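You operate a simulated robot arm through the tools that you are given. There is no shell and no other tool.

Carry out the task below with a simulated robot arm. There is one attempt and no reset: what you move stays moved.

JOB
Slide the tailstock up to the bottle and dial the job card's stop.
Fine: lock the tilt with the red knob and the tailstock with the blue one; slide the dial gauge forward.

The check looks at the end state, three seconds after you hand in, the way a careful person would. Anything else that was tipped, shoved, dropped, spilled or broken makes it a failure.

ROBOT AND FRAMES
A 7-joint arm with a fingered hand, fixed in place. Base frame: the origin is on the floor under the middle of its stand, x ahead of it, y to its left, z up; the work surface is at about z = 0.815. Lengths are in m, angles in degrees, forces in N, time in s.
It reaches about 1.228 m from its shoulder. Its first joint turns from -115.0 to 115.0 degrees. Payload 5 kg.
The tool frame sits at the grasp point between the pads (the TCP): z along the fingers, y along the line on which they close. The tips reach 0.032 m beyond it. The gripper opens to 0.16 m; its body begins 0.089 m behind the TCP. The gripper is a hand of 4 fingers: y runs from the thumb to the fingers, the wrist lies at [0, 0, -0.267] in the tool frame, and closing takes about 1.5 s.
Orientation is that of the tool frame in the base frame, as a unit quaternion [w, x, y, z]. With the fingers straight down and closing along the base's y, the tool's x points along the base's -x, its y along +y and its z along -z.

CONTROLS
- The arm moves only by the tool send_rows. Its argument "targets" is a list of rows, each a list of 6 numbers: the shift along the tool's x, y, z in units of 40 mm (1.0 is 40 mm), then the turn, a rotation vector about the tool's x, y, z in units of 6 degrees (1.0 is 6 degrees). In form: [[dx, dy, dz, wx, wy, wz], ...]. A call has 1 to 20 rows; each row shifts and turns the commanded pose from where the row before left it, along the tool's axes as they then stand. "hand" is the finger opening in m, from 0 to 0.16, set as the call begins (left out, the last holds). A call with a number of a shift or a turn outside -1 to 1 is refused whole. A row lasts 0.2 s, in which the tool goes at most 0.05 m and 8.6 degrees; a call with a longer step from one row to the next is refused whole, and so is a gripper value outside its range. Where a pose cannot be reached the arm comes as near as it can. A force on the tool above 50 N (or 10 N above the force at the start of the call, whichever is more), or a blocked arm, ends the call early, and 0.2 s more pass. Each finger travels about 0.045 m/s and halts on what it meets, pressing with about 32 N; the grip force reading is that of the motor and also rises with nothing between the fingers. The clock runs only during rows and for 0.2 s after the last one: add rows that do not move to give the fingers time. The reply holds the time, the measured pose of the TCP, the force on the tool along the base axes, the opening and the grip force, in the units named above and with some noise, with the torque about the TCP (base axes, N m) and any sound that the robot's microphone picked up.
- Cameras (640 x 400 px; columns grow to the right, rows downward): "scene" is fixed at [0.222, -0.5004, 1.6182]; the picture's right is [0.98, -0.19, 0.00], its down [-0.11, -0.58, -0.80] and it looks along [0.15, 0.79, -0.59] (base axes); focal length 340 px, centre (320, 200). "wrist" rides on the gripper at [0.08, -0.004, -0.114] in the tool frame; the picture's right is [0.05, 1.00, 0.00], its down [-0.82, 0.04, -0.58] and it looks along [-0.58, 0.03, 0.82] (tool axes); focal length 265 px, centre (320, 200). There is no depth. A picture from a camera that has moved, and an enlarged one, comes with that camera's place and axes in the base frame and with its lens.
- camera(camera): a new picture of that camera. No time passes.
- slide_trunk(by): slides the trunk up (or, below 0, down) by that many m; the arm rides with it, the base frame stays. It gives what a move gives, with no picture.
- move_fingers(finger1, finger2, finger3, thumb_bend): sets how far each is bent, from 0 (flat) to 1 (curled in); at 0.3 the hand is open as for a grip, at 0.7 the pads meet at the TCP. One left out holds its place. A second passes; each finger stops where it meets its share of the squeeze, and holds until it gets a number again. A gripper value or a shape takes the hand back. It gives what a move gives, with no picture; readings hold the bend of each and the force on the fingers (four entries, about 0 where the hand has none), thumb and palm.
- hand_shape(shape): the hand has 4 fingers and takes this shape, open, in about a second: jaw (thumb against the fingers, like two jaws); tri (thumb and two fingers); tip (a fingertip pinch); poke (one finger out to press); point (the index stretched); flat (the hand flat); cup (the hand cupped); fist (a fist). The gripper value then closes the fingers along that shape, each until it touches; the sizes above hold for jaw. It gives what a move gives, with no picture.
- zoom(camera, box): a new picture of the part [left, top, right, bottom] of that camera's present view, enlarged. No time passes.
- finish_job(): hands the job in; it is judged then, once.

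Places have to be worked out from the pictures, the camera data and where the tool is seen. Open the gripper and draw the arm clear of the work before you hand the job in, unless the task says otherwise.

The tools are called after "Emit:" as name(argument=value, ...) on one line, values as JSON. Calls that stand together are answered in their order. send_rows: Moves the arm, as the interface text tells. Its arguments: {"type":"object","properties":{"targets":{"type":"array","items":{"type":"array","items":{"type":"number"}}},"hand":{"type":"number"}},"required":["targets"]} The other tools are called the same way: slide_trunk (by) moves the trunk up or down; hand_shape (shape) gives the hand a shape; move_fingers (finger1, finger2, finger3, thumb_bend) moves the fingers one by one; camera (camera) takes a picture; zoom (camera, box) takes an enlarged picture of a part of a camera's view; finish_job () hands the job in.

At the start:

```text
time_s: 0.0
ee_pos: [0.5388, 0.4507, 1.1759]
ee_rot: [0.0, -0.001, 1.0, 0.0]
contact_force: [-0.3, -0.6, -0.3]
moment: [0.03, 0.01, 0.0]
width: 0.1597
finger_force: 0.1
shape: jaw
bend: [0.3, 0.3, 0.3, 0.3]
finger forces: [0.0, 0.1, 0.1, 0.0, 0.0, 0.0]
trunk travel left (down, up): [-0.6, 0.39]
```

scene: 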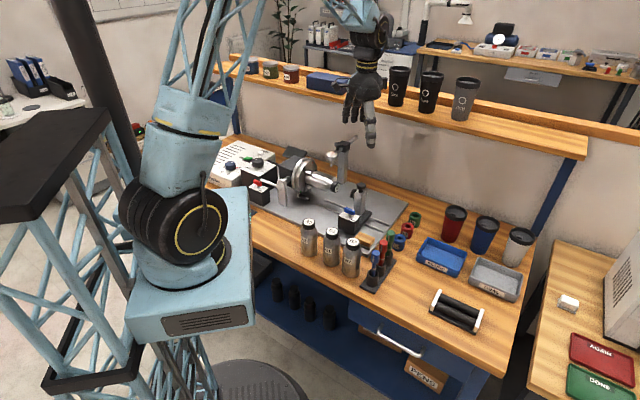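
wrist: 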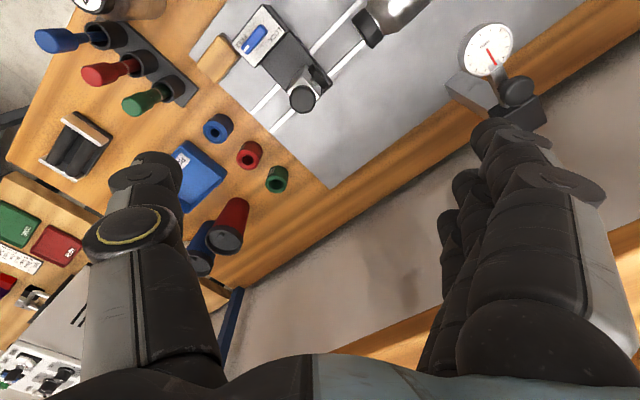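

I'll start by looking closely at the fixture area from the fixed camera and the wrist camera.

Emit:
zoom(camera="scene", box=[200, 120, 430, 264])

Emit:
zoom(camera="scene", box=[200, 130, 320, 205])

Emit:
zoom(camera="wrist", box=[180, 0, 580, 250])

```text
2.78 times, centred on (315, 192) of scene
camera zoom: at [0.222, -0.5004, 1.6182], right [0.98, -0.19, 0.0], down [-0.11, -0.58, -0.8], along [0.15, 0.79, -0.59], focal length 944 px, centre (334, 222)
```

zoom: 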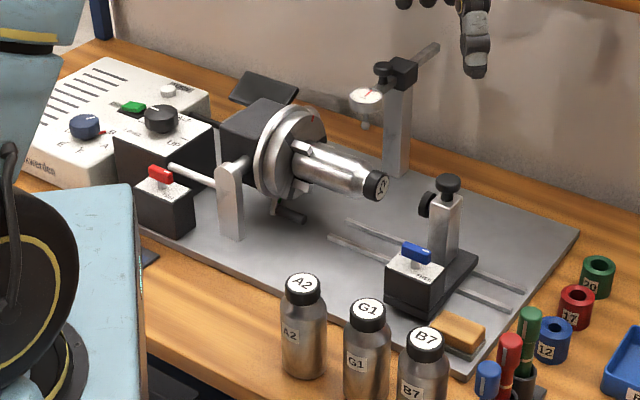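

```text
5.33 times, centred on (260, 168) of scene
camera zoom: at [0.222, -0.5004, 1.6182], right [0.98, -0.19, 0.0], down [-0.11, -0.58, -0.8], along [0.15, 0.79, -0.59], focal length 1813 px, centre (640, 373)
```

zoom: 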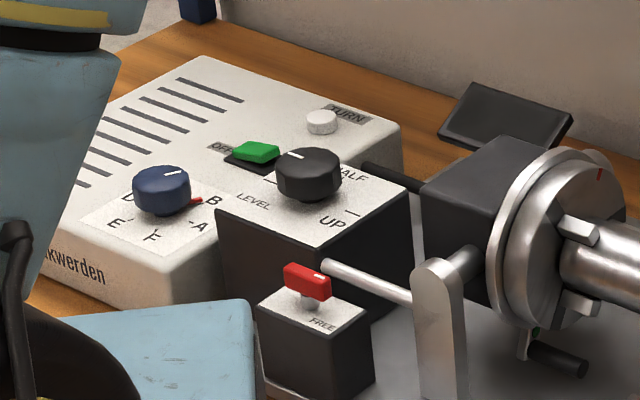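

```text
1.60 times, centred on (380, 125) of wrist
camera zoom: at [0.4586, 0.4466, 1.2897], right [-0.05, 1.0, 0.0], down [0.82, 0.04, 0.58], along [0.58, 0.03, -0.82], focal length 425 px, centre (224, 320)
```

zoom: 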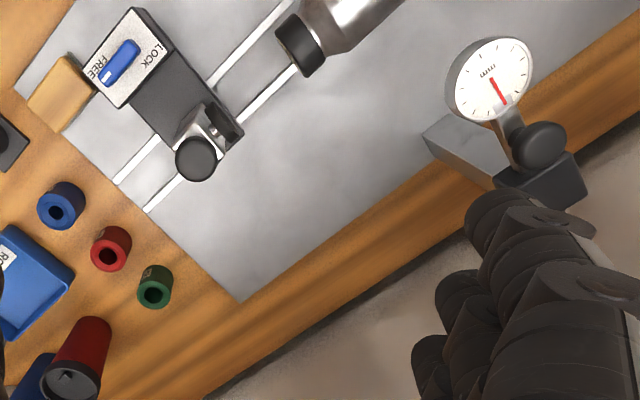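

The fixture has a controller with a blue A–F selector, a black LEVEL/HALF/UP knob, a red lock knob, a tailstock with a blue lock knob, and a dial gauge. I need to find the job card, so I survey the rest of the scene.

Emit:
zoom(camera="scene", box=[200, 0, 430, 144])

Emit:
zoom(camera="scene", box=[410, 0, 640, 144])

Emit:
zoom(camera="scene", box=[340, 180, 570, 324])

Emit:
zoom(camera="scene", box=[410, 256, 640, 400])

Emit:
zoom(camera="scene", box=[0, 30, 180, 142])

Emit:
zoom(camera="scene", box=[200, 40, 400, 165])

Emit:
zoom(camera="wrist", box=[0, 0, 200, 125])

Emit:
zoom(camera="wrist", box=[0, 180, 200, 400])

```text
2.78 times, centred on (315, 72) of scene
camera zoom: at [0.222, -0.5004, 1.6182], right [0.98, -0.19, 0.0], down [-0.11, -0.58, -0.8], along [0.15, 0.79, -0.59], focal length 944 px, centre (334, 556)
```

zoom: 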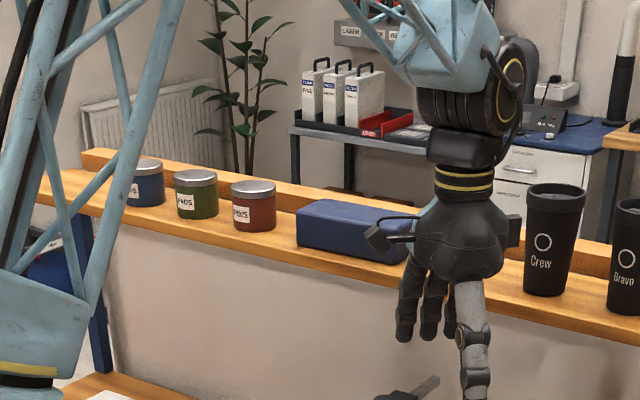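

```text
2.78 times, centred on (525, 72) of scene
camera zoom: at [0.222, -0.5004, 1.6182], right [0.98, -0.19, 0.0], down [-0.11, -0.58, -0.8], along [0.15, 0.79, -0.59], focal length 944 px, centre (-249, 556)
```

zoom: 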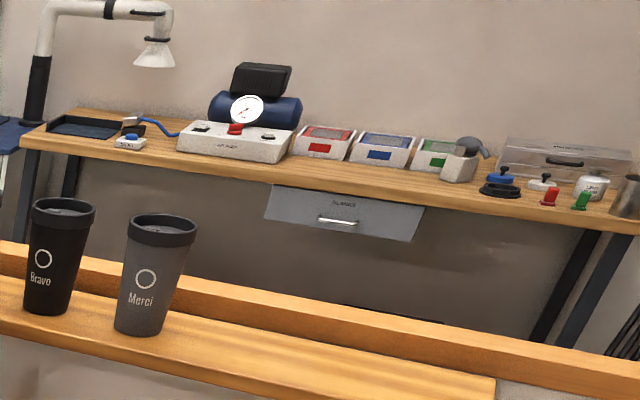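

```text
2.78 times, centred on (455, 252) of scene
camera zoom: at [0.222, -0.5004, 1.6182], right [0.98, -0.19, 0.0], down [-0.11, -0.58, -0.8], along [0.15, 0.79, -0.59], focal length 944 px, centre (-55, 56)
```

zoom: 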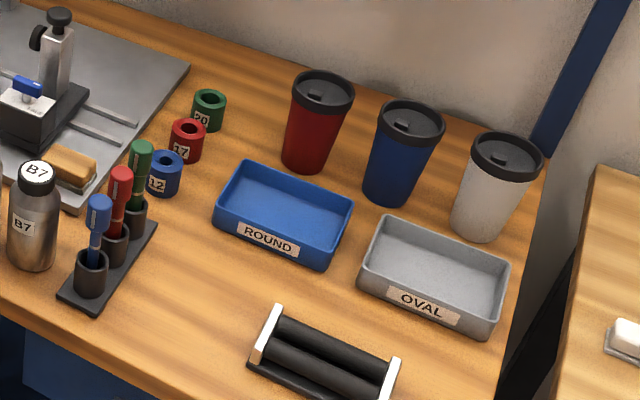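

```text
2.78 times, centred on (525, 328) of scene
camera zoom: at [0.222, -0.5004, 1.6182], right [0.98, -0.19, 0.0], down [-0.11, -0.58, -0.8], along [0.15, 0.79, -0.59], focal length 944 px, centre (-249, -156)
```

zoom: 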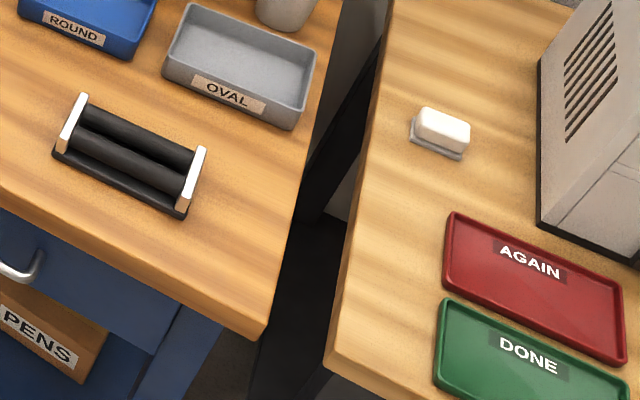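

```text
3.56 times, centred on (90, 86) of scene
camera zoom: at [0.222, -0.5004, 1.6182], right [0.98, -0.19, 0.0], down [-0.11, -0.58, -0.8], along [0.15, 0.79, -0.59], focal length 1209 px, centre (1138, 605)
```

zoom: 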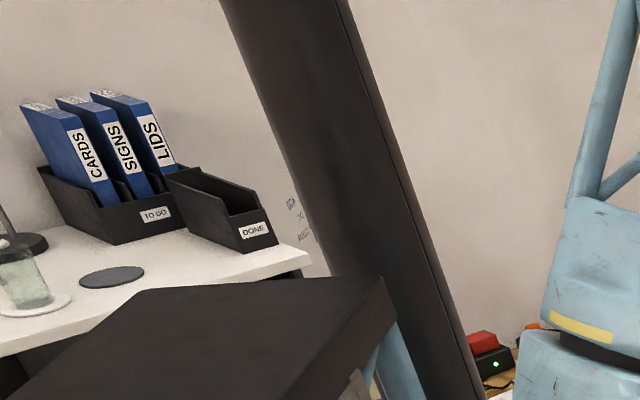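

```text
3.20 times, centred on (300, 102) of scene
camera zoom: at [0.222, -0.5004, 1.6182], right [0.98, -0.19, 0.0], down [-0.11, -0.58, -0.8], along [0.15, 0.79, -0.59], focal length 1088 px, centre (384, 512)
```

zoom: 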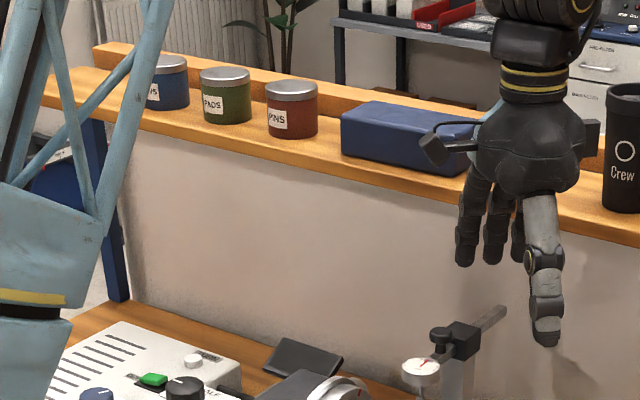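

```text
3.20 times, centred on (100, 62) of wrist
camera zoom: at [0.4586, 0.4466, 1.2897], right [-0.05, 1.0, 0.0], down [0.82, 0.04, 0.58], along [0.58, 0.03, -0.82], focal length 849 px, centre (1024, 640)
```

zoom: 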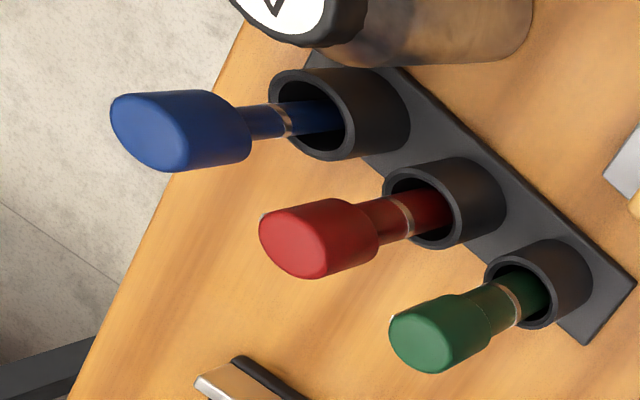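

```text
1.82 times, centred on (100, 290) of wrist
camera zoom: at [0.4586, 0.4466, 1.2897], right [-0.05, 1.0, 0.0], down [0.82, 0.04, 0.58], along [0.58, 0.03, -0.82], focal length 483 px, centre (720, 36)
```

zoom: 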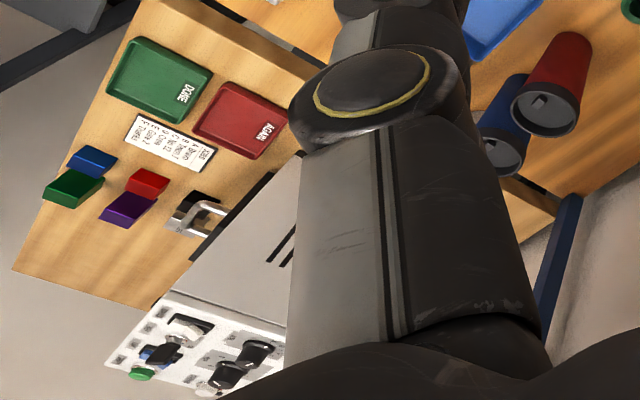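

A list card lies on the right-hand table beside the AGAIN/DONE trays. I zoom in on it.

Emit:
zoom(camera="wrist", box=[0, 235, 50, 280])

Emit:
zoom(camera="scene", box=[270, 205, 390, 280])

Emit:
zoom(camera="scene", box=[330, 180, 400, 224])

Emit:
zoom(camera="scene", box=[215, 140, 275, 178])

```text
8.89 times, centred on (25, 258) of wrist
camera zoom: at [0.4586, 0.4466, 1.2897], right [-0.05, 1.0, 0.0], down [0.82, 0.04, 0.58], along [0.58, 0.03, -0.82], focal length 2359 px, centre (2942, -311)
```

zoom: 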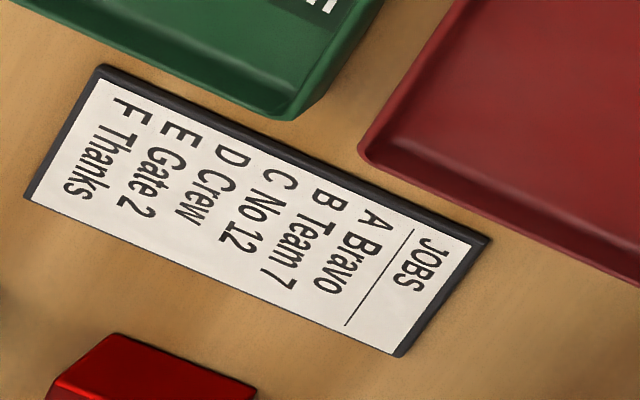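

```text
5.33 times, centred on (330, 242) of scene
camera zoom: at [0.222, -0.5004, 1.6182], right [0.98, -0.19, 0.0], down [-0.11, -0.58, -0.8], along [0.15, 0.79, -0.59], focal length 1813 px, centre (267, -27)
```

zoom: 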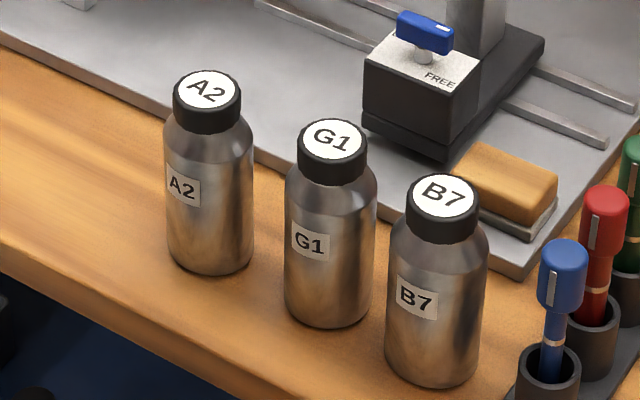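

```text
9.09 times, centred on (365, 202) of scene
camera zoom: at [0.222, -0.5004, 1.6182], right [0.98, -0.19, 0.0], down [-0.11, -0.58, -0.8], along [0.15, 0.79, -0.59], focal length 3090 px, centre (-89, 182)
```

zoom: 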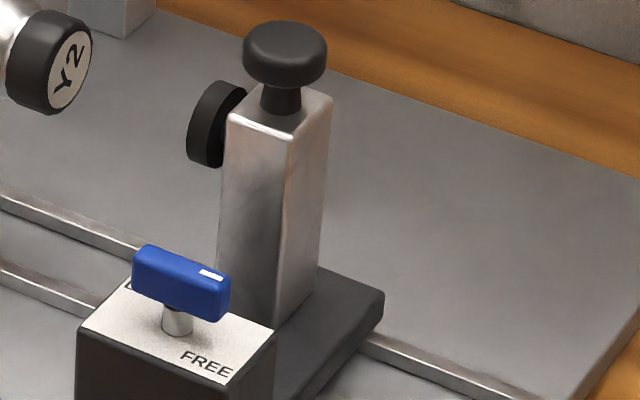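

```text
10.53 times, centred on (245, 159) of scene
camera zoom: at [0.222, -0.5004, 1.6182], right [0.98, -0.19, 0.0], down [-0.11, -0.58, -0.8], along [0.15, 0.79, -0.59], focal length 3578 px, centre (1110, 632)
```

zoom: 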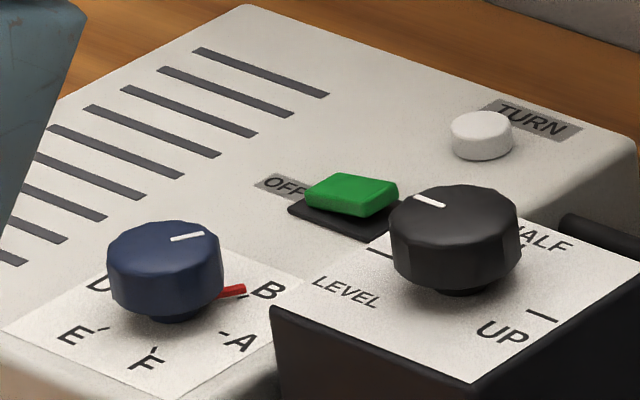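

The JOBS list maps letters to texts, and the chucked bottle is marked "Y2". I still need the job card itself, so I rotate the hand into line with the bench, which is turned about 45°, and move to look at the controller and the dark stand.

Emit:
send_rows(targets=[[0, 0, 0, 0, 0, -1], [0, 0, 0, 0, 0, -1], [0, 0, 0, 0, 0, -1], [0, 0, 0, 0, 0, -1], [0, 0, 0, 0, 0, -1], [0, 0, 0, 0, 0, -1], [0, 0, 0, 0, 0, -1], [0, 0, 0, 0, 0, -0.5], [0.424, 0.774, -0.06, 0, 0, 0], [0.424, 0.774, -0.06, 0, 0, 0], [0.424, 0.774, -0.06, 0, 0, 0], [0.424, 0.774, -0.06, 0, 0, 0], [0.424, 0.774, -0.06, 0, 0, 0], [0.424, 0.774, -0.06, 0, 0, 0], [0.424, 0.774, -0.06, 0, 0, 0], [0.424, 0.774, -0.06, 0, 0, 0], [0.424, 0.774, -0.06, 0, 0, 0], [0.424, 0.774, -0.06, 0, 0, 0]])

Emit:
camera(camera="wrist")

Emit:
camera(camera="scene")

```text
time_s: 3.8
ee_pos: [0.1961, 0.5518, 1.1974]
ee_rot: [0.001, -0.382, 0.924, 0.0]
contact_force: [0.2, 0.1, -0.3]
moment: [0.02, -0.01, 0.0]
width: 0.1599
finger_force: 0.1
shape: jaw
bend: [0.3, 0.3, 0.3, 0.3]
finger forces: [0.0, 0.0, 0.0, 0.0, 0.0, 0.0]
trunk travel left (down, up): [-0.6, 0.39]
```

```text
taken
camera wrist: at [0.1431, 0.4915, 1.3123], right [-0.74, 0.67, 0.0], down [0.55, 0.61, 0.58], along [0.39, 0.43, -0.82], focal length 265 px, centre (320, 200)
```

wrist: 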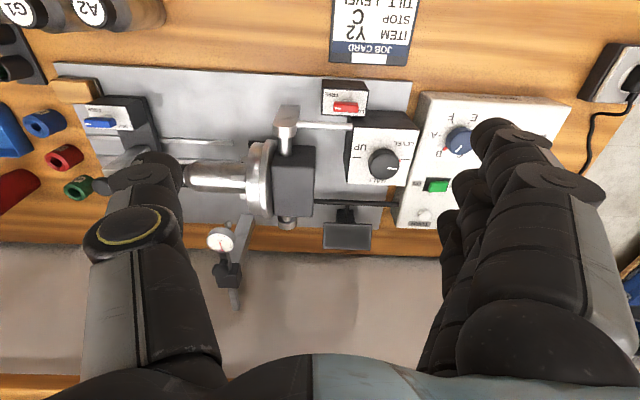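

```text
taken
```

scene: 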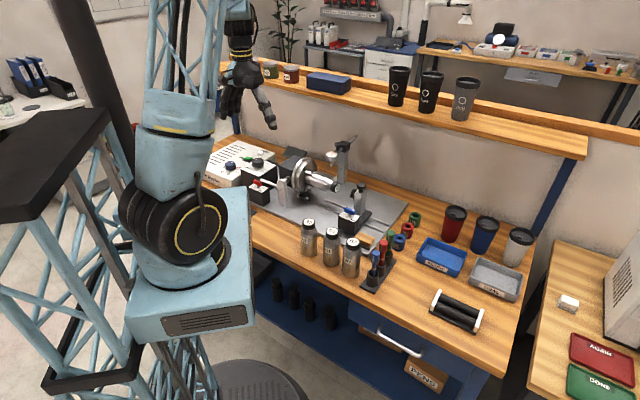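

The job card is visible: ITEM Y2, STOP C, TILT LEVEL. I zoom in on the card, the dial and each knob to check.

Emit:
zoom(camera="wrist", box=[310, 0, 430, 75])

Emit:
zoom(camera="wrist", box=[300, 70, 500, 195])

Emit:
zoom(camera="wrist", box=[400, 90, 500, 152])

Emit:
zoom(camera="wrist", box=[60, 70, 220, 170])

Emit:
zoom(camera="wrist", box=[180, 180, 300, 320])

Emit:
zoom(camera="wrist", box=[270, 70, 430, 170])

```text
5.33 times, centred on (370, 38) of wrist
camera zoom: at [0.1431, 0.4915, 1.3123], right [-0.74, 0.67, 0.0], down [0.55, 0.61, 0.58], along [0.39, 0.43, -0.82], focal length 1416 px, centre (53, 1067)
```

zoom: 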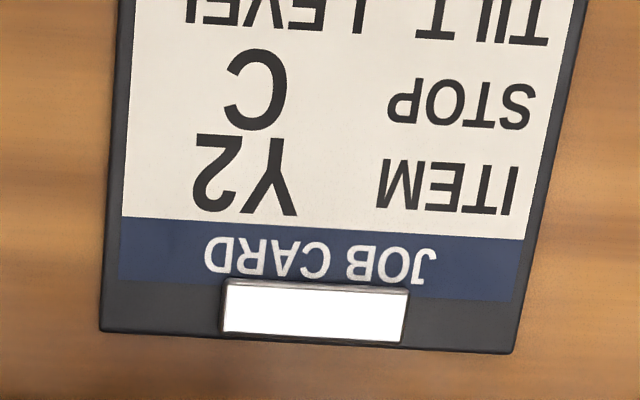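

```text
3.20 times, centred on (400, 132) of wrist
camera zoom: at [0.1431, 0.4915, 1.3123], right [-0.74, 0.67, 0.0], down [0.55, 0.61, 0.58], along [0.39, 0.43, -0.82], focal length 849 px, centre (64, 416)
```

zoom: 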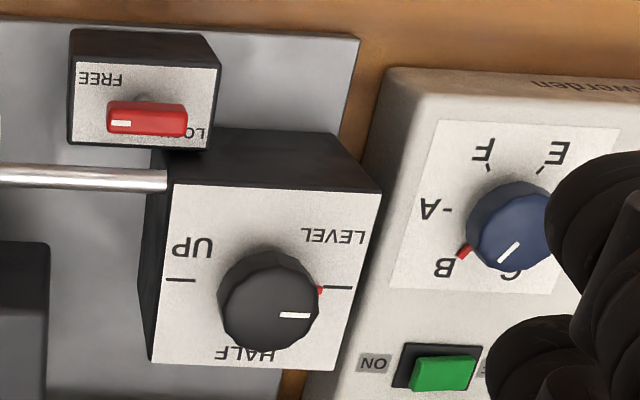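

```text
6.40 times, centred on (450, 121) of wrist
camera zoom: at [0.1431, 0.4915, 1.3123], right [-0.74, 0.67, 0.0], down [0.55, 0.61, 0.58], along [0.39, 0.43, -0.82], focal length 1699 px, centre (-512, 706)
```

zoom: 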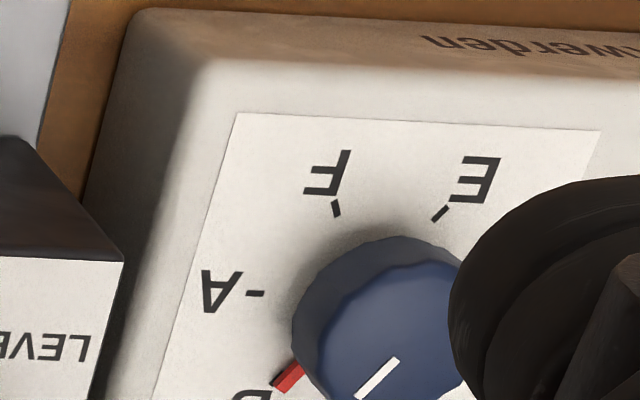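

```text
4.00 times, centred on (140, 120) of wrist
camera zoom: at [0.1431, 0.4915, 1.3123], right [-0.74, 0.67, 0.0], down [0.55, 0.61, 0.58], along [0.39, 0.43, -0.82], focal length 1062 px, centre (1040, 520)
```

zoom: 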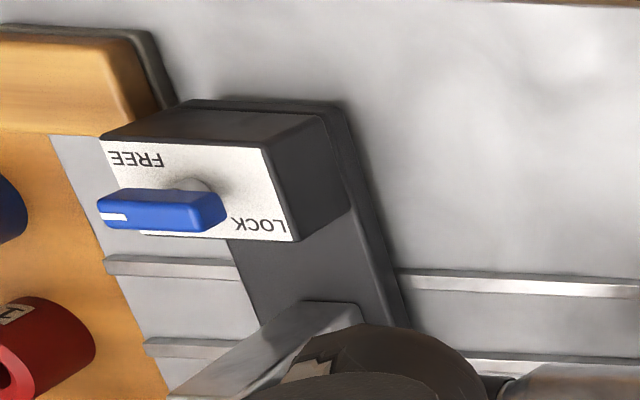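

```text
2.86 times, centred on (240, 250) of wrist
camera zoom: at [0.1431, 0.4915, 1.3123], right [-0.74, 0.67, 0.0], down [0.55, 0.61, 0.58], along [0.39, 0.43, -0.82], focal length 758 px, centre (549, 57)
```

zoom: 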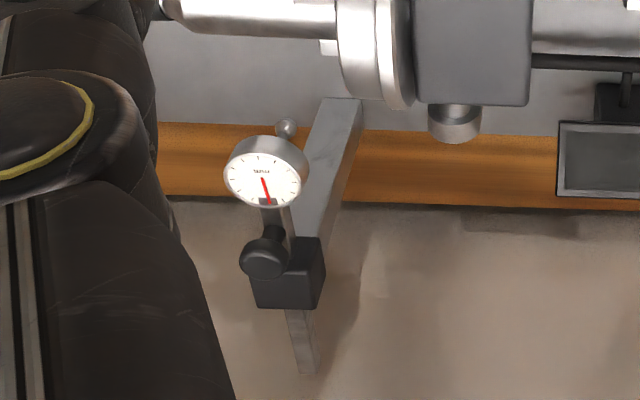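

```text
4.00 times, centred on (350, 120) of wrist
camera zoom: at [0.1431, 0.4915, 1.3123], right [-0.74, 0.67, 0.0], down [0.55, 0.61, 0.58], along [0.39, 0.43, -0.82], focal length 1062 px, centre (200, 520)
```

zoom: 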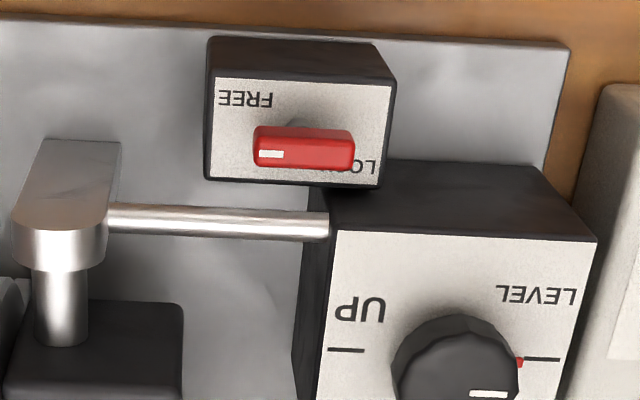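

The card confirms STOP C, ITEM Y2 (the chucked bottle) and TILT LEVEL, which is already set. The selector's red pointer is at B. The bench sits at −45°, so the hand is already aligned. I move above the blue selector, estimated at (0.093, 0.762), for a closer look.

Emit:
send_rows(targets=[[-0.271, 0.791, 0.418, 0, 0, 0], [-0.271, 0.791, 0.418, 0, 0, 0], [-0.271, 0.791, 0.418, 0, 0, 0], [-0.271, 0.791, 0.418, 0, 0, 0], [-0.271, 0.791, 0.418, 0, 0, 0], [-0.271, 0.791, 0.418, 0, 0, 0], [-0.271, 0.791, 0.418, 0, 0, 0]])

Emit:
camera(camera="wrist")

Emit:
camera(camera="scene")

```text
time_s: 5.4
ee_pos: [0.0931, 0.7611, 1.0819]
ee_rot: [0.001, -0.383, 0.924, 0.0]
contact_force: [0.4, 0.7, -0.2]
moment: [-0.06, 0.0, 0.03]
width: 0.1601
finger_force: 0.0
shape: jaw
bend: [0.3, 0.3, 0.3, 0.3]
finger forces: [0.1, 0.1, 0.1, 0.1, 0.0, 0.0]
trunk travel left (down, up): [-0.6, 0.39]
```

```text
taken
camera wrist: at [0.0406, 0.7013, 1.1964], right [-0.74, 0.67, 0.0], down [0.55, 0.61, 0.58], along [0.39, 0.43, -0.82], focal length 265 px, centre (320, 200)
```

wrist: 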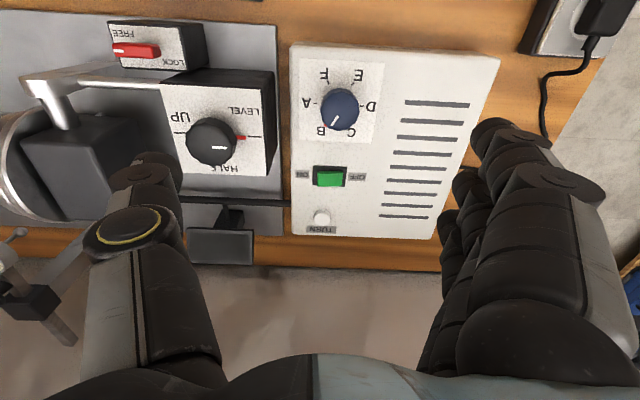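

```text
taken
```

scene: 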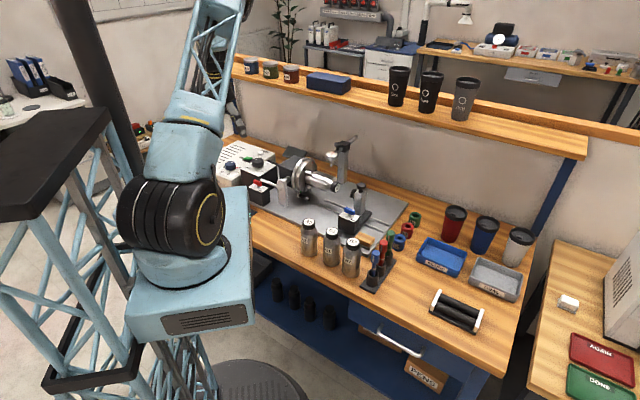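

Emit:
zoom(camera="wrist", box=[280, 40, 400, 150])

Emit:
zoom(camera="wrist", box=[90, 10, 290, 180])

```text
3.64 times, centred on (340, 95) of wrist
camera zoom: at [0.0406, 0.7013, 1.1964], right [-0.74, 0.67, 0.0], down [0.55, 0.61, 0.58], along [0.39, 0.43, -0.82], focal length 965 px, centre (247, 582)
```

zoom: 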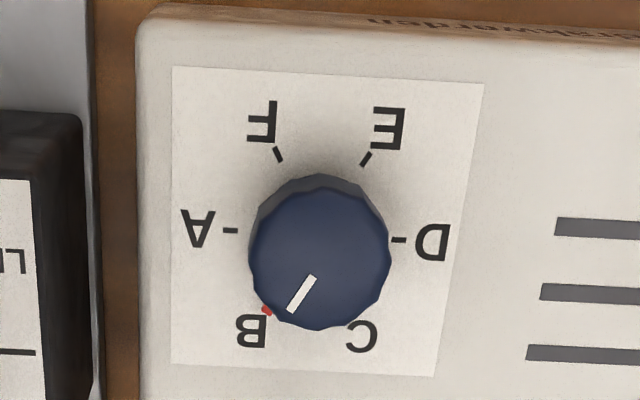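

```text
2.35 times, centred on (190, 95) of wrist
camera zoom: at [0.0406, 0.7013, 1.1964], right [-0.74, 0.67, 0.0], down [0.55, 0.61, 0.58], along [0.39, 0.43, -0.82], focal length 624 px, centre (626, 447)
```

zoom: 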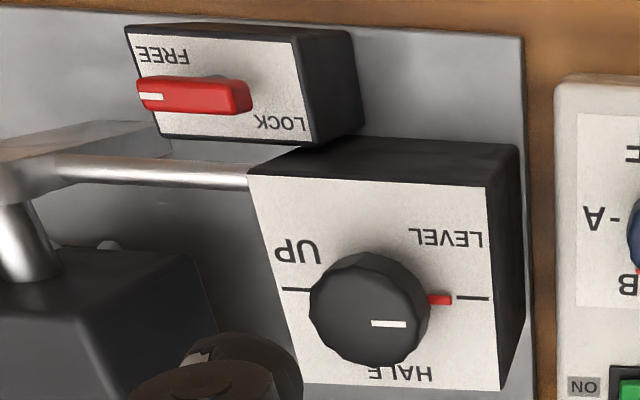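

The selector's stops are 60° apart, so B→C is about 60° counter-clockwise seen from above. The knob top is at roughly (0.085, 0.781, 0.904) and about 41 mm across. I check what the fingertip-pinch shape looks like while clear of everything.

Emit:
hand_shape(shape="tip")

Emit:
camera(camera="wrist")

Emit:
hand_shape(shape="tri")

Emit:
camera(camera="wrist")

```text
time_s: 6.3
ee_pos: [0.095, 0.7603, 1.0825]
ee_rot: [0.0, -0.382, 0.924, 0.001]
contact_force: [-0.1, -0.1, 0.1]
moment: [0.0, 0.01, 0.05]
width: 0.1603
finger_force: 0.0
shape: tip
bend: [0.01, 0.3, 0.01, 0.3]
finger forces: [0.0, 0.0, 0.1, 0.0, 0.0, 0.1]
trunk travel left (down, up): [-0.6, 0.39]
```

```text
taken
camera wrist: at [0.0415, 0.6986, 1.1976], right [-0.74, 0.67, 0.0], down [0.55, 0.61, 0.58], along [0.39, 0.43, -0.82], focal length 265 px, centre (320, 200)
```

wrist: 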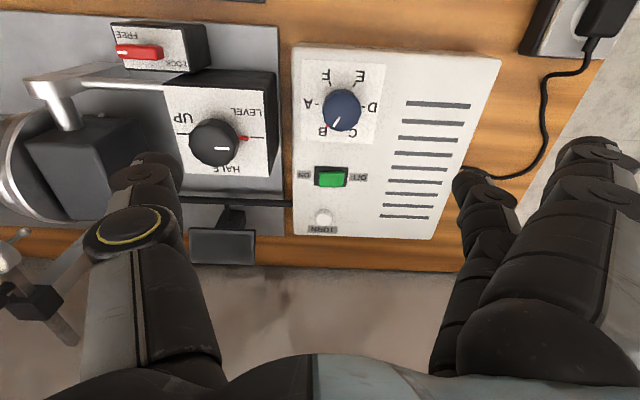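

```text
time_s: 7.2
ee_pos: [0.0955, 0.7582, 1.0832]
ee_rot: [0.0, -0.382, 0.924, 0.001]
contact_force: [-0.4, 0.8, 0.7]
moment: [0.02, 0.01, 0.0]
width: 0.1598
finger_force: 0.2
shape: tri
bend: [0.3, 0.3, 0.01, 0.3]
finger forces: [0.0, 0.0, 0.1, 0.1, 0.1, 0.0]
trunk travel left (down, up): [-0.6, 0.39]
```

```text
taken
camera wrist: at [0.0415, 0.6988, 1.1975], right [-0.74, 0.67, 0.0], down [0.55, 0.61, 0.58], along [0.39, 0.43, -0.82], focal length 265 px, centre (320, 200)
```

wrist: 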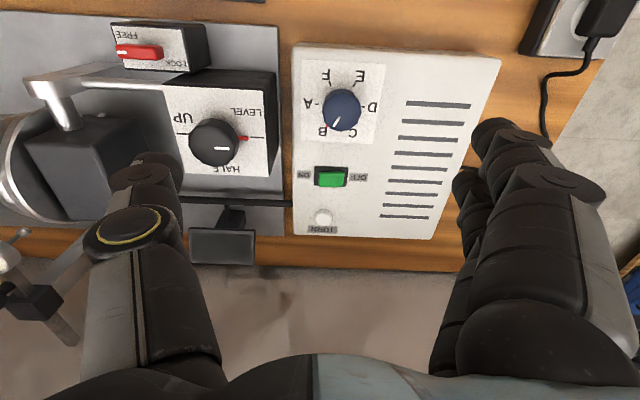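

Jaw (all three fingers against the thumb) looks the most predictable for gripping the round knob. I go back to jaw, pre-turn the hand −30° so the 60° turn is symmetric, and come down to about z=1.0 over the knob with a narrower opening.

Emit:
hand_shape(shape="jaw")

Emit:
send_rows(targets=[[0, 0, 0, 0, 0, 1], [0, 0, 0, 0, 0, 1], [0, 0, 0, 0, 0, 1], [0, 0, 0, 0, 0, 1], [0, 0, 0, 0, 0, 1], [0.053, 0.309, 1.0, 0, 0, 0], [0.053, 0.309, 1.0, 0, 0, 0], [0, 0, 0, 0, 0, 0]], hand=0.075)

Emit:
camera(camera="wrist")

Emit:
zoom(camera="scene", box=[180, 60, 340, 210])

```text
time_s: 8.1
ee_pos: [0.0952, 0.7586, 1.0829]
ee_rot: [0.0, -0.382, 0.924, 0.0]
contact_force: [-0.1, -0.9, -0.2]
moment: [0.03, -0.01, 0.03]
width: 0.16
finger_force: 0.0
shape: jaw
bend: [0.3, 0.3, 0.3, 0.3]
finger forces: [0.0, 0.0, 0.1, 0.0, 0.0, 0.1]
trunk travel left (down, up): [-0.6, 0.39]
```

```text
time_s: 9.9
ee_pos: [0.0863, 0.7796, 1.0043]
ee_rot: [0.0, -0.13, 0.991, 0.0]
contact_force: [-0.1, -0.1, 0.4]
moment: [0.02, 0.03, -0.01]
width: 0.0754
finger_force: 0.1
shape: jaw
bend: [0.73, 0.73, 0.73, 0.7]
finger forces: [0.1, 0.0, 0.0, 0.0, 0.1, 0.1]
trunk travel left (down, up): [-0.6, 0.39]
```

```text
taken
camera wrist: at [0.01, 0.7545, 1.1181], right [-0.31, 0.95, 0.0], down [0.78, 0.25, 0.58], along [0.55, 0.18, -0.82], focal length 265 px, centre (320, 200)
```

wrist: 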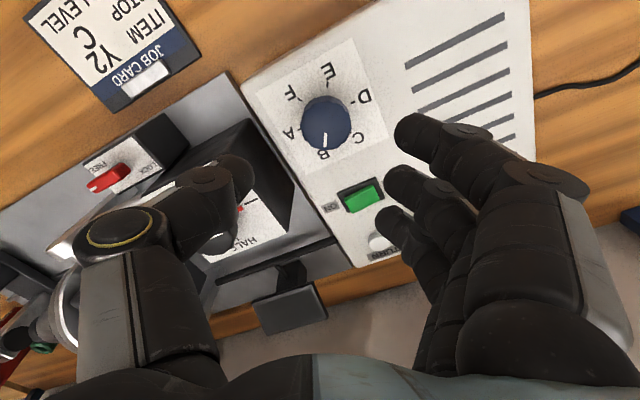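

```text
2.67 times, centred on (260, 135) of scene
camera zoom: at [0.222, -0.5004, 1.6182], right [0.98, -0.19, 0.0], down [-0.11, -0.58, -0.8], along [0.15, 0.79, -0.59], focal length 906 px, centre (480, 373)
```

zoom: 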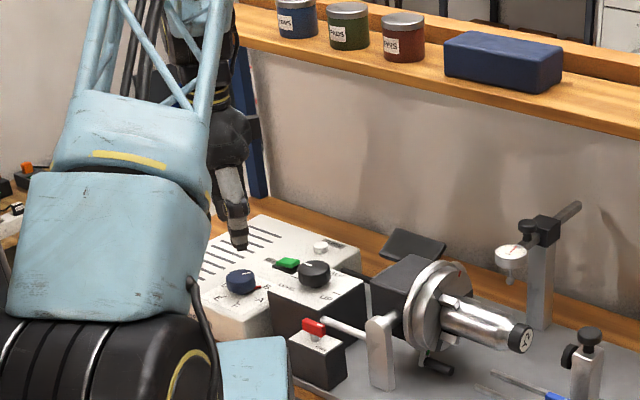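

Emit:
zoom(camera="wrist", box=[260, 70, 400, 160])

Emit:
zoom(camera="scene", box=[220, 130, 284, 170])

```text
4.44 times, centred on (330, 115) of wrist
camera zoom: at [0.01, 0.7545, 1.1181], right [-0.31, 0.95, 0.0], down [0.78, 0.25, 0.58], along [0.55, 0.18, -0.82], focal length 1180 px, centre (276, 578)
```

zoom: 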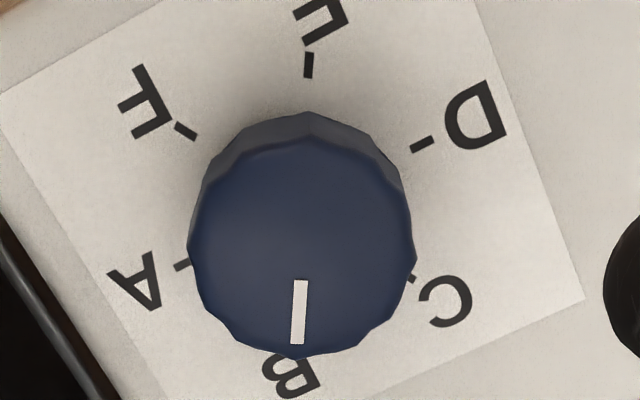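

```text
10.00 times, centred on (252, 150) of scene
camera zoom: at [0.222, -0.5004, 1.6182], right [0.98, -0.19, 0.0], down [-0.11, -0.58, -0.8], along [0.15, 0.79, -0.59], focal length 3399 px, centre (1000, 700)
```

zoom: 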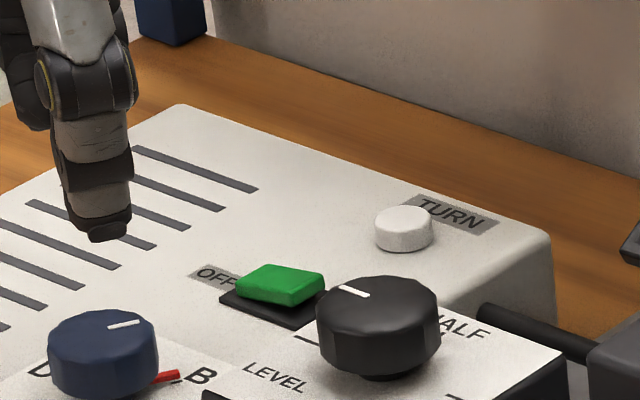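

The hand geometry projects correctly in the scene view. Intersecting the two wrist views puts the knob top at about (0.084, 0.784, 0.897) and the label plate at z≈0.868. I come down until the tips are just above the knob and check centring.

Emit:
send_rows(targets=[[0.014, 0.06, 0.866, 0, 0, 0], [0.014, 0.06, 0.866, 0, 0, 0], [0, 0, 0, 0, 0, 0]], hand=0.075)

Emit:
camera(camera="wrist")

Emit:
zoom(camera="scene", box=[200, 110, 296, 170])

```text
time_s: 10.7
ee_pos: [0.0826, 0.7877, 0.9351]
ee_rot: [0.0, -0.131, 0.991, -0.001]
contact_force: [-0.2, -0.6, -0.1]
moment: [-0.01, -0.02, 0.0]
width: 0.0757
finger_force: 0.0
shape: jaw
bend: [0.73, 0.73, 0.73, 0.7]
finger forces: [0.0, 0.1, 0.0, 0.0, 0.0, 0.1]
trunk travel left (down, up): [-0.6, 0.39]
```

```text
taken
camera wrist: at [0.0062, 0.7618, 1.0488], right [-0.31, 0.95, 0.0], down [0.78, 0.25, 0.58], along [0.55, 0.18, -0.82], focal length 265 px, centre (320, 200)
```

wrist: 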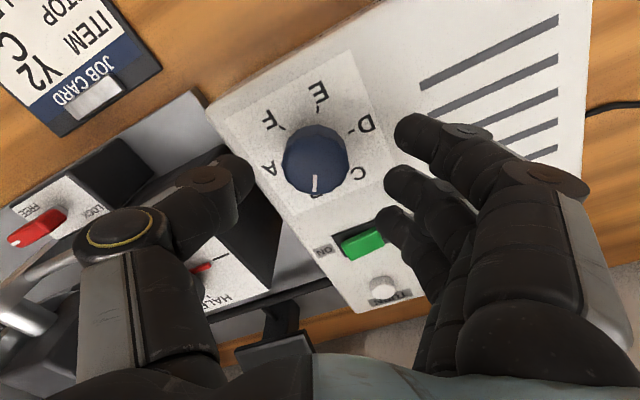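

```text
6.67 times, centred on (248, 140) of scene
camera zoom: at [0.222, -0.5004, 1.6182], right [0.98, -0.19, 0.0], down [-0.11, -0.58, -0.8], along [0.15, 0.79, -0.59], focal length 2266 px, centre (800, 600)
```

zoom: 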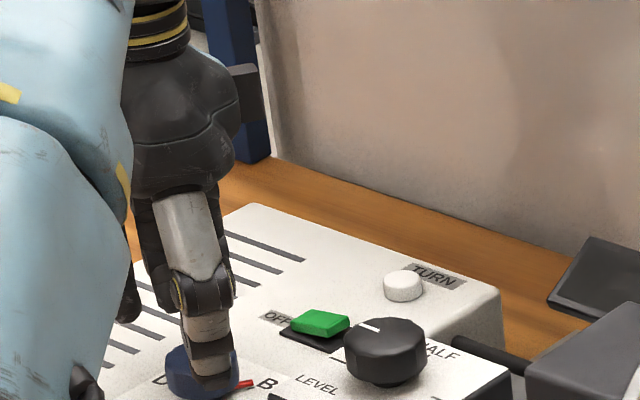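

The knob centre sits within 3 mm of the grasp axis and the thumb is clear of the neighbouring box. I lower to about TCP z=0.908 so the tips straddle the knob.

Emit:
send_rows(targets=[[0, -0.08, 0.35, 0, 0, 0], [0, 0, 0.33, 0, 0, 0], [0, 0, 0, 0, 0, 0]], hand=0.075)

Emit:
camera(camera="wrist")

Emit:
zoom(camera="scene", box=[200, 120, 280, 170])

```text
time_s: 11.5
ee_pos: [0.0837, 0.785, 0.9071]
ee_rot: [0.0, -0.13, 0.991, 0.0]
contact_force: [-0.6, -0.4, -0.2]
moment: [-0.01, -0.01, -0.01]
width: 0.0757
finger_force: 0.0
shape: jaw
bend: [0.73, 0.73, 0.73, 0.7]
finger forces: [0.0, 0.1, 0.0, 0.0, 0.1, 0.0]
trunk travel left (down, up): [-0.6, 0.39]
```

```text
taken
camera wrist: at [0.0072, 0.7598, 1.021], right [-0.31, 0.95, 0.0], down [0.78, 0.25, 0.58], along [0.55, 0.18, -0.82], focal length 265 px, centre (320, 200)
```

wrist: 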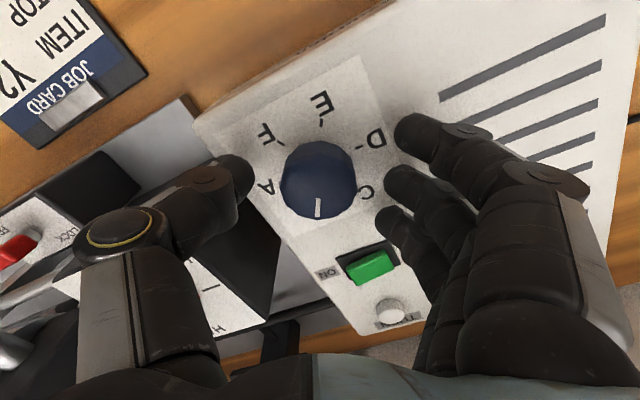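

```text
8.00 times, centred on (240, 145) of scene
camera zoom: at [0.222, -0.5004, 1.6182], right [0.98, -0.19, 0.0], down [-0.11, -0.58, -0.8], along [0.15, 0.79, -0.59], focal length 2719 px, centre (960, 640)
```

zoom: 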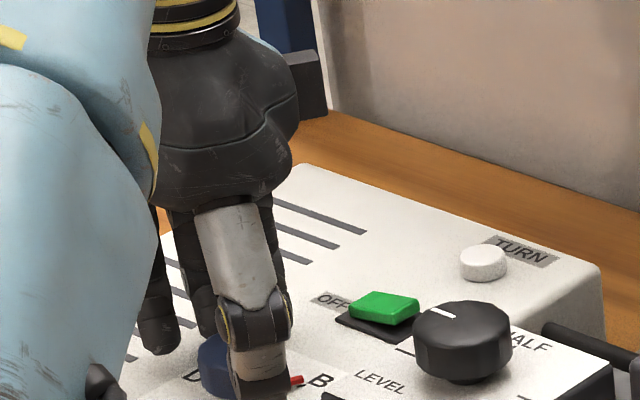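

The tips now straddle the knob. I close the fingers on it and wait for them to settle.

Emit:
send_rows(targets=[[0, 0, 0, 0, 0, 0], [0, 0, 0, 0, 0, 0], [0, 0, 0, 0, 0, 0], [0, 0, 0, 0, 0, 0], [0, 0, 0, 0, 0, 0], [0, 0, 0, 0, 0, 0]], hand=0.03)

Emit:
camera(camera="wrist")

Emit:
zoom(camera="scene", box=[200, 120, 280, 170])

```text
time_s: 12.9
ee_pos: [0.0843, 0.7834, 0.9068]
ee_rot: [0.0, -0.131, 0.991, 0.0]
contact_force: [2.4, -8.2, -0.6]
moment: [-0.04, 0.01, 0.03]
width: 0.0198
finger_force: 31.8
shape: jaw
bend: [0.69, 0.73, 0.7, 0.7]
finger forces: [0.1, 12.9, 8.8, 0.0, 27.7, 0.0]
trunk travel left (down, up): [-0.6, 0.39]
```

```text
taken
camera wrist: at [0.0078, 0.7587, 1.0208], right [-0.31, 0.95, 0.0], down [0.78, 0.25, 0.58], along [0.55, 0.18, -0.82], focal length 265 px, centre (320, 200)
```

wrist: 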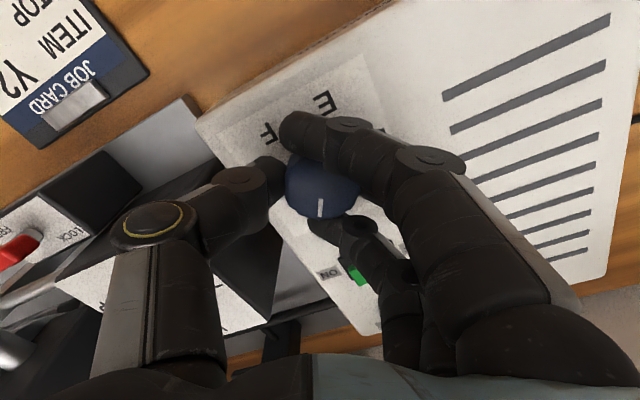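

```text
8.00 times, centred on (240, 145) of scene
camera zoom: at [0.222, -0.5004, 1.6182], right [0.98, -0.19, 0.0], down [-0.11, -0.58, -0.8], along [0.15, 0.79, -0.59], focal length 2719 px, centre (960, 640)
```

zoom: 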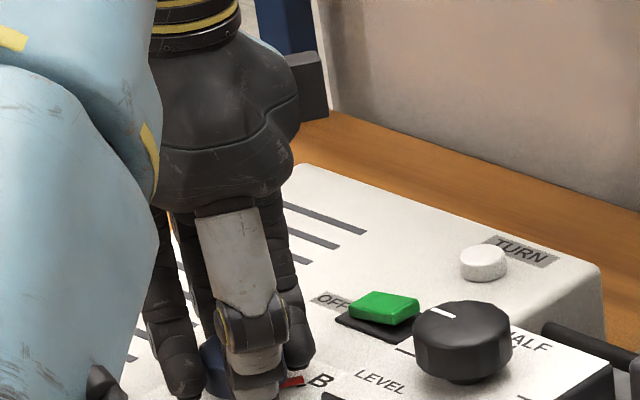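

The fingers cage the knob: finger 2 and finger 3 carry load against the thumb. I turn the hand 30° counter-clockwise about the knob axis first, then check.

Emit:
send_rows(targets=[[0, 0, 0, 0, 0, -1], [0, 0, 0, 0, 0, -1], [0, 0, 0, 0, 0, -1], [0, 0, 0, 0, 0, -1], [0, 0, 0, 0, 0, -1]])

Emit:
camera(camera="wrist")

Emit:
zoom(camera="scene", box=[200, 120, 280, 170])

```text
time_s: 14.1
ee_pos: [0.0846, 0.7843, 0.9073]
ee_rot: [0.0, -0.383, 0.924, -0.001]
contact_force: [4.8, -10.4, -2.7]
moment: [-0.18, -0.02, -0.03]
width: 0.0199
finger_force: 32.3
shape: jaw
bend: [0.69, 0.73, 0.7, 0.7]
finger forces: [0.0, 12.1, 7.9, 0.1, 29.7, 0.1]
trunk travel left (down, up): [-0.6, 0.39]
```

```text
taken
camera wrist: at [0.0314, 0.7232, 1.0208], right [-0.74, 0.67, 0.0], down [0.55, 0.61, 0.58], along [0.39, 0.43, -0.82], focal length 265 px, centre (320, 200)
```

wrist: 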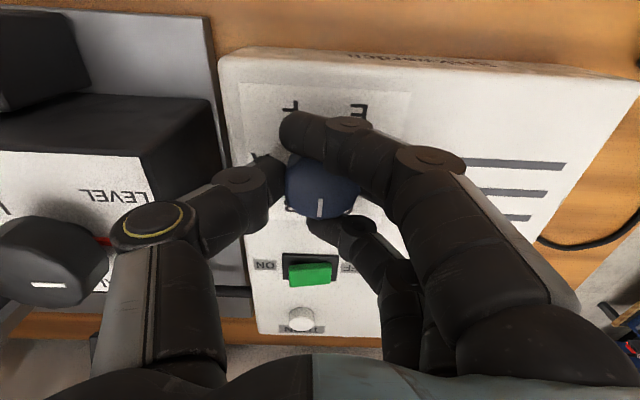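

```text
8.00 times, centred on (240, 145) of scene
camera zoom: at [0.222, -0.5004, 1.6182], right [0.98, -0.19, 0.0], down [-0.11, -0.58, -0.8], along [0.15, 0.79, -0.59], focal length 2719 px, centre (960, 640)
```

zoom: 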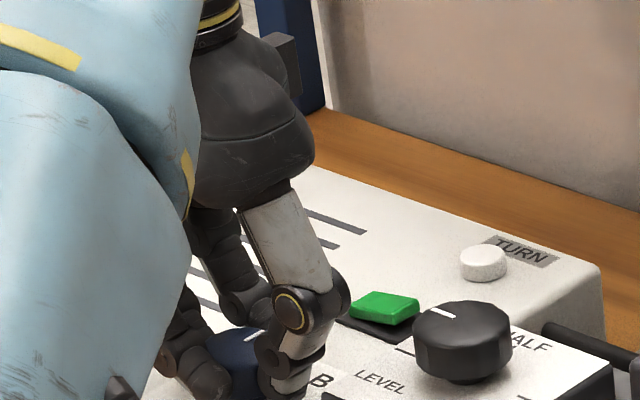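

The knob follows the hand exactly, since the mark stays fixed in the wrist view. I turn the remaining 30°.

Emit:
send_rows(targets=[[0, 0, 0, 0, 0, -1], [0, 0, 0, 0, 0, -1], [0, 0, 0, 0, 0, -1], [0, 0, 0, 0, 0, -1], [0, 0, 0, 0, 0, -1], [0, 0, 0, 0, 0, 0]])

Emit:
camera(camera="wrist")

Emit:
zoom(camera="scene", box=[200, 120, 280, 170])

```text
time_s: 15.5
ee_pos: [0.086, 0.7836, 0.9074]
ee_rot: [0.0, -0.609, 0.793, 0.0]
contact_force: [10.2, -10.4, -4.7]
moment: [-0.18, -0.11, 0.03]
width: 0.0197
finger_force: 31.9
shape: jaw
bend: [0.69, 0.73, 0.7, 0.7]
finger forces: [0.0, 11.9, 7.1, 0.0, 29.5, 0.1]
trunk travel left (down, up): [-0.6, 0.39]
```

```text
taken
camera wrist: at [0.0691, 0.7046, 1.0211], right [-0.98, 0.21, 0.0], down [0.17, 0.8, 0.58], along [0.12, 0.56, -0.82], focal length 265 px, centre (320, 200)
```

wrist: 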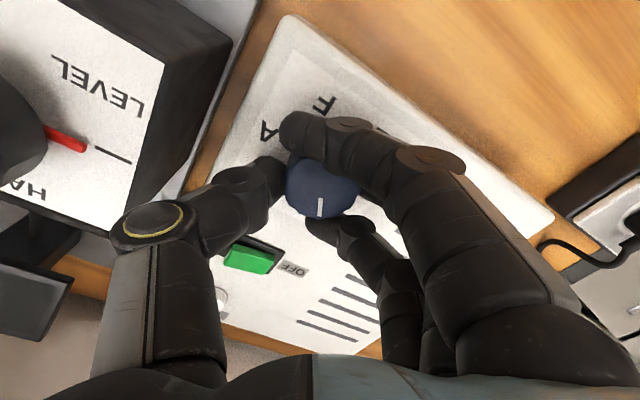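

```text
8.00 times, centred on (240, 145) of scene
camera zoom: at [0.222, -0.5004, 1.6182], right [0.98, -0.19, 0.0], down [-0.11, -0.58, -0.8], along [0.15, 0.79, -0.59], focal length 2719 px, centre (960, 640)
```

zoom: 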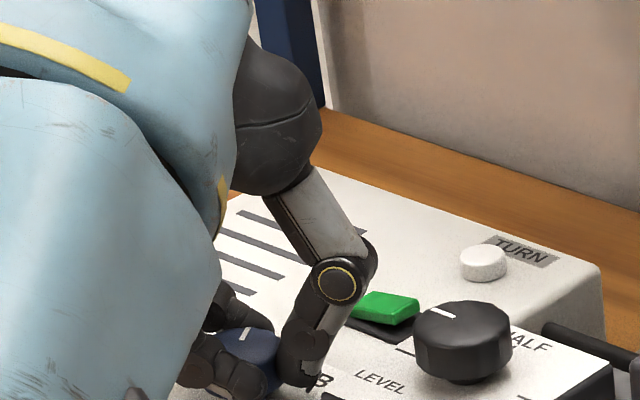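

The mark is now 60° further on. I open the fingers and lift straight up, then check the pointer.

Emit:
send_rows(targets=[[0, 0, 0, 0, 0, 0], [0, 0, 0, 0, 0, 0], [0, 0, 0, 0, 0, 0], [0, 0, 0, 0, 0, 0], [0, 0, 0, 0, 0, 0], [0, 0, 0, 0, 0, 0]], hand=0.075)

Emit:
send_rows(targets=[[0, 0, -0.7, 0, 0, 0], [0, 0, -0.9, 0, 0, 0], [0, 0, -0.9, 0, 0, 0], [0, 0, 0, 0, 0, 0]])

Emit:
camera(camera="wrist")

Emit:
zoom(camera="wrist", box=[240, 60, 400, 180])

```text
time_s: 16.9
ee_pos: [0.0839, 0.7852, 0.9071]
ee_rot: [0.0, -0.609, 0.793, 0.0]
contact_force: [-0.3, -0.5, -0.2]
moment: [0.01, 0.03, -0.02]
width: 0.0742
finger_force: 0.1
shape: jaw
bend: [0.73, 0.73, 0.73, 0.7]
finger forces: [0.1, 0.0, 0.0, 0.0, 0.0, 0.0]
trunk travel left (down, up): [-0.6, 0.39]
```

```text
time_s: 17.9
ee_pos: [0.0839, 0.7823, 1.0068]
ee_rot: [0.0, -0.609, 0.793, 0.001]
contact_force: [-0.2, 0.0, 0.0]
moment: [-0.05, 0.01, -0.01]
width: 0.0744
finger_force: 0.1
shape: jaw
bend: [0.73, 0.73, 0.73, 0.7]
finger forces: [0.0, 0.1, 0.0, 0.0, 0.0, 0.0]
trunk travel left (down, up): [-0.6, 0.39]
```

```text
taken
camera wrist: at [0.0678, 0.7045, 1.1208], right [-0.98, 0.21, 0.0], down [0.17, 0.8, 0.58], along [0.12, 0.56, -0.82], focal length 265 px, centre (320, 200)
```

wrist: 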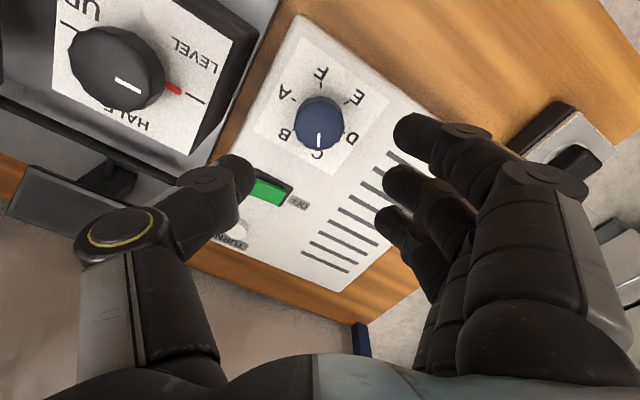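

```text
3.33 times, centred on (320, 120) of wrist
camera zoom: at [0.0678, 0.7045, 1.1208], right [-0.98, 0.21, 0.0], down [0.17, 0.8, 0.58], along [0.12, 0.56, -0.82], focal length 885 px, centre (320, 467)
```

zoom: 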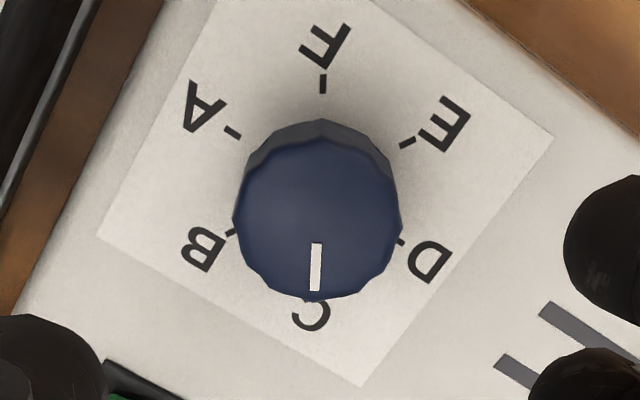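

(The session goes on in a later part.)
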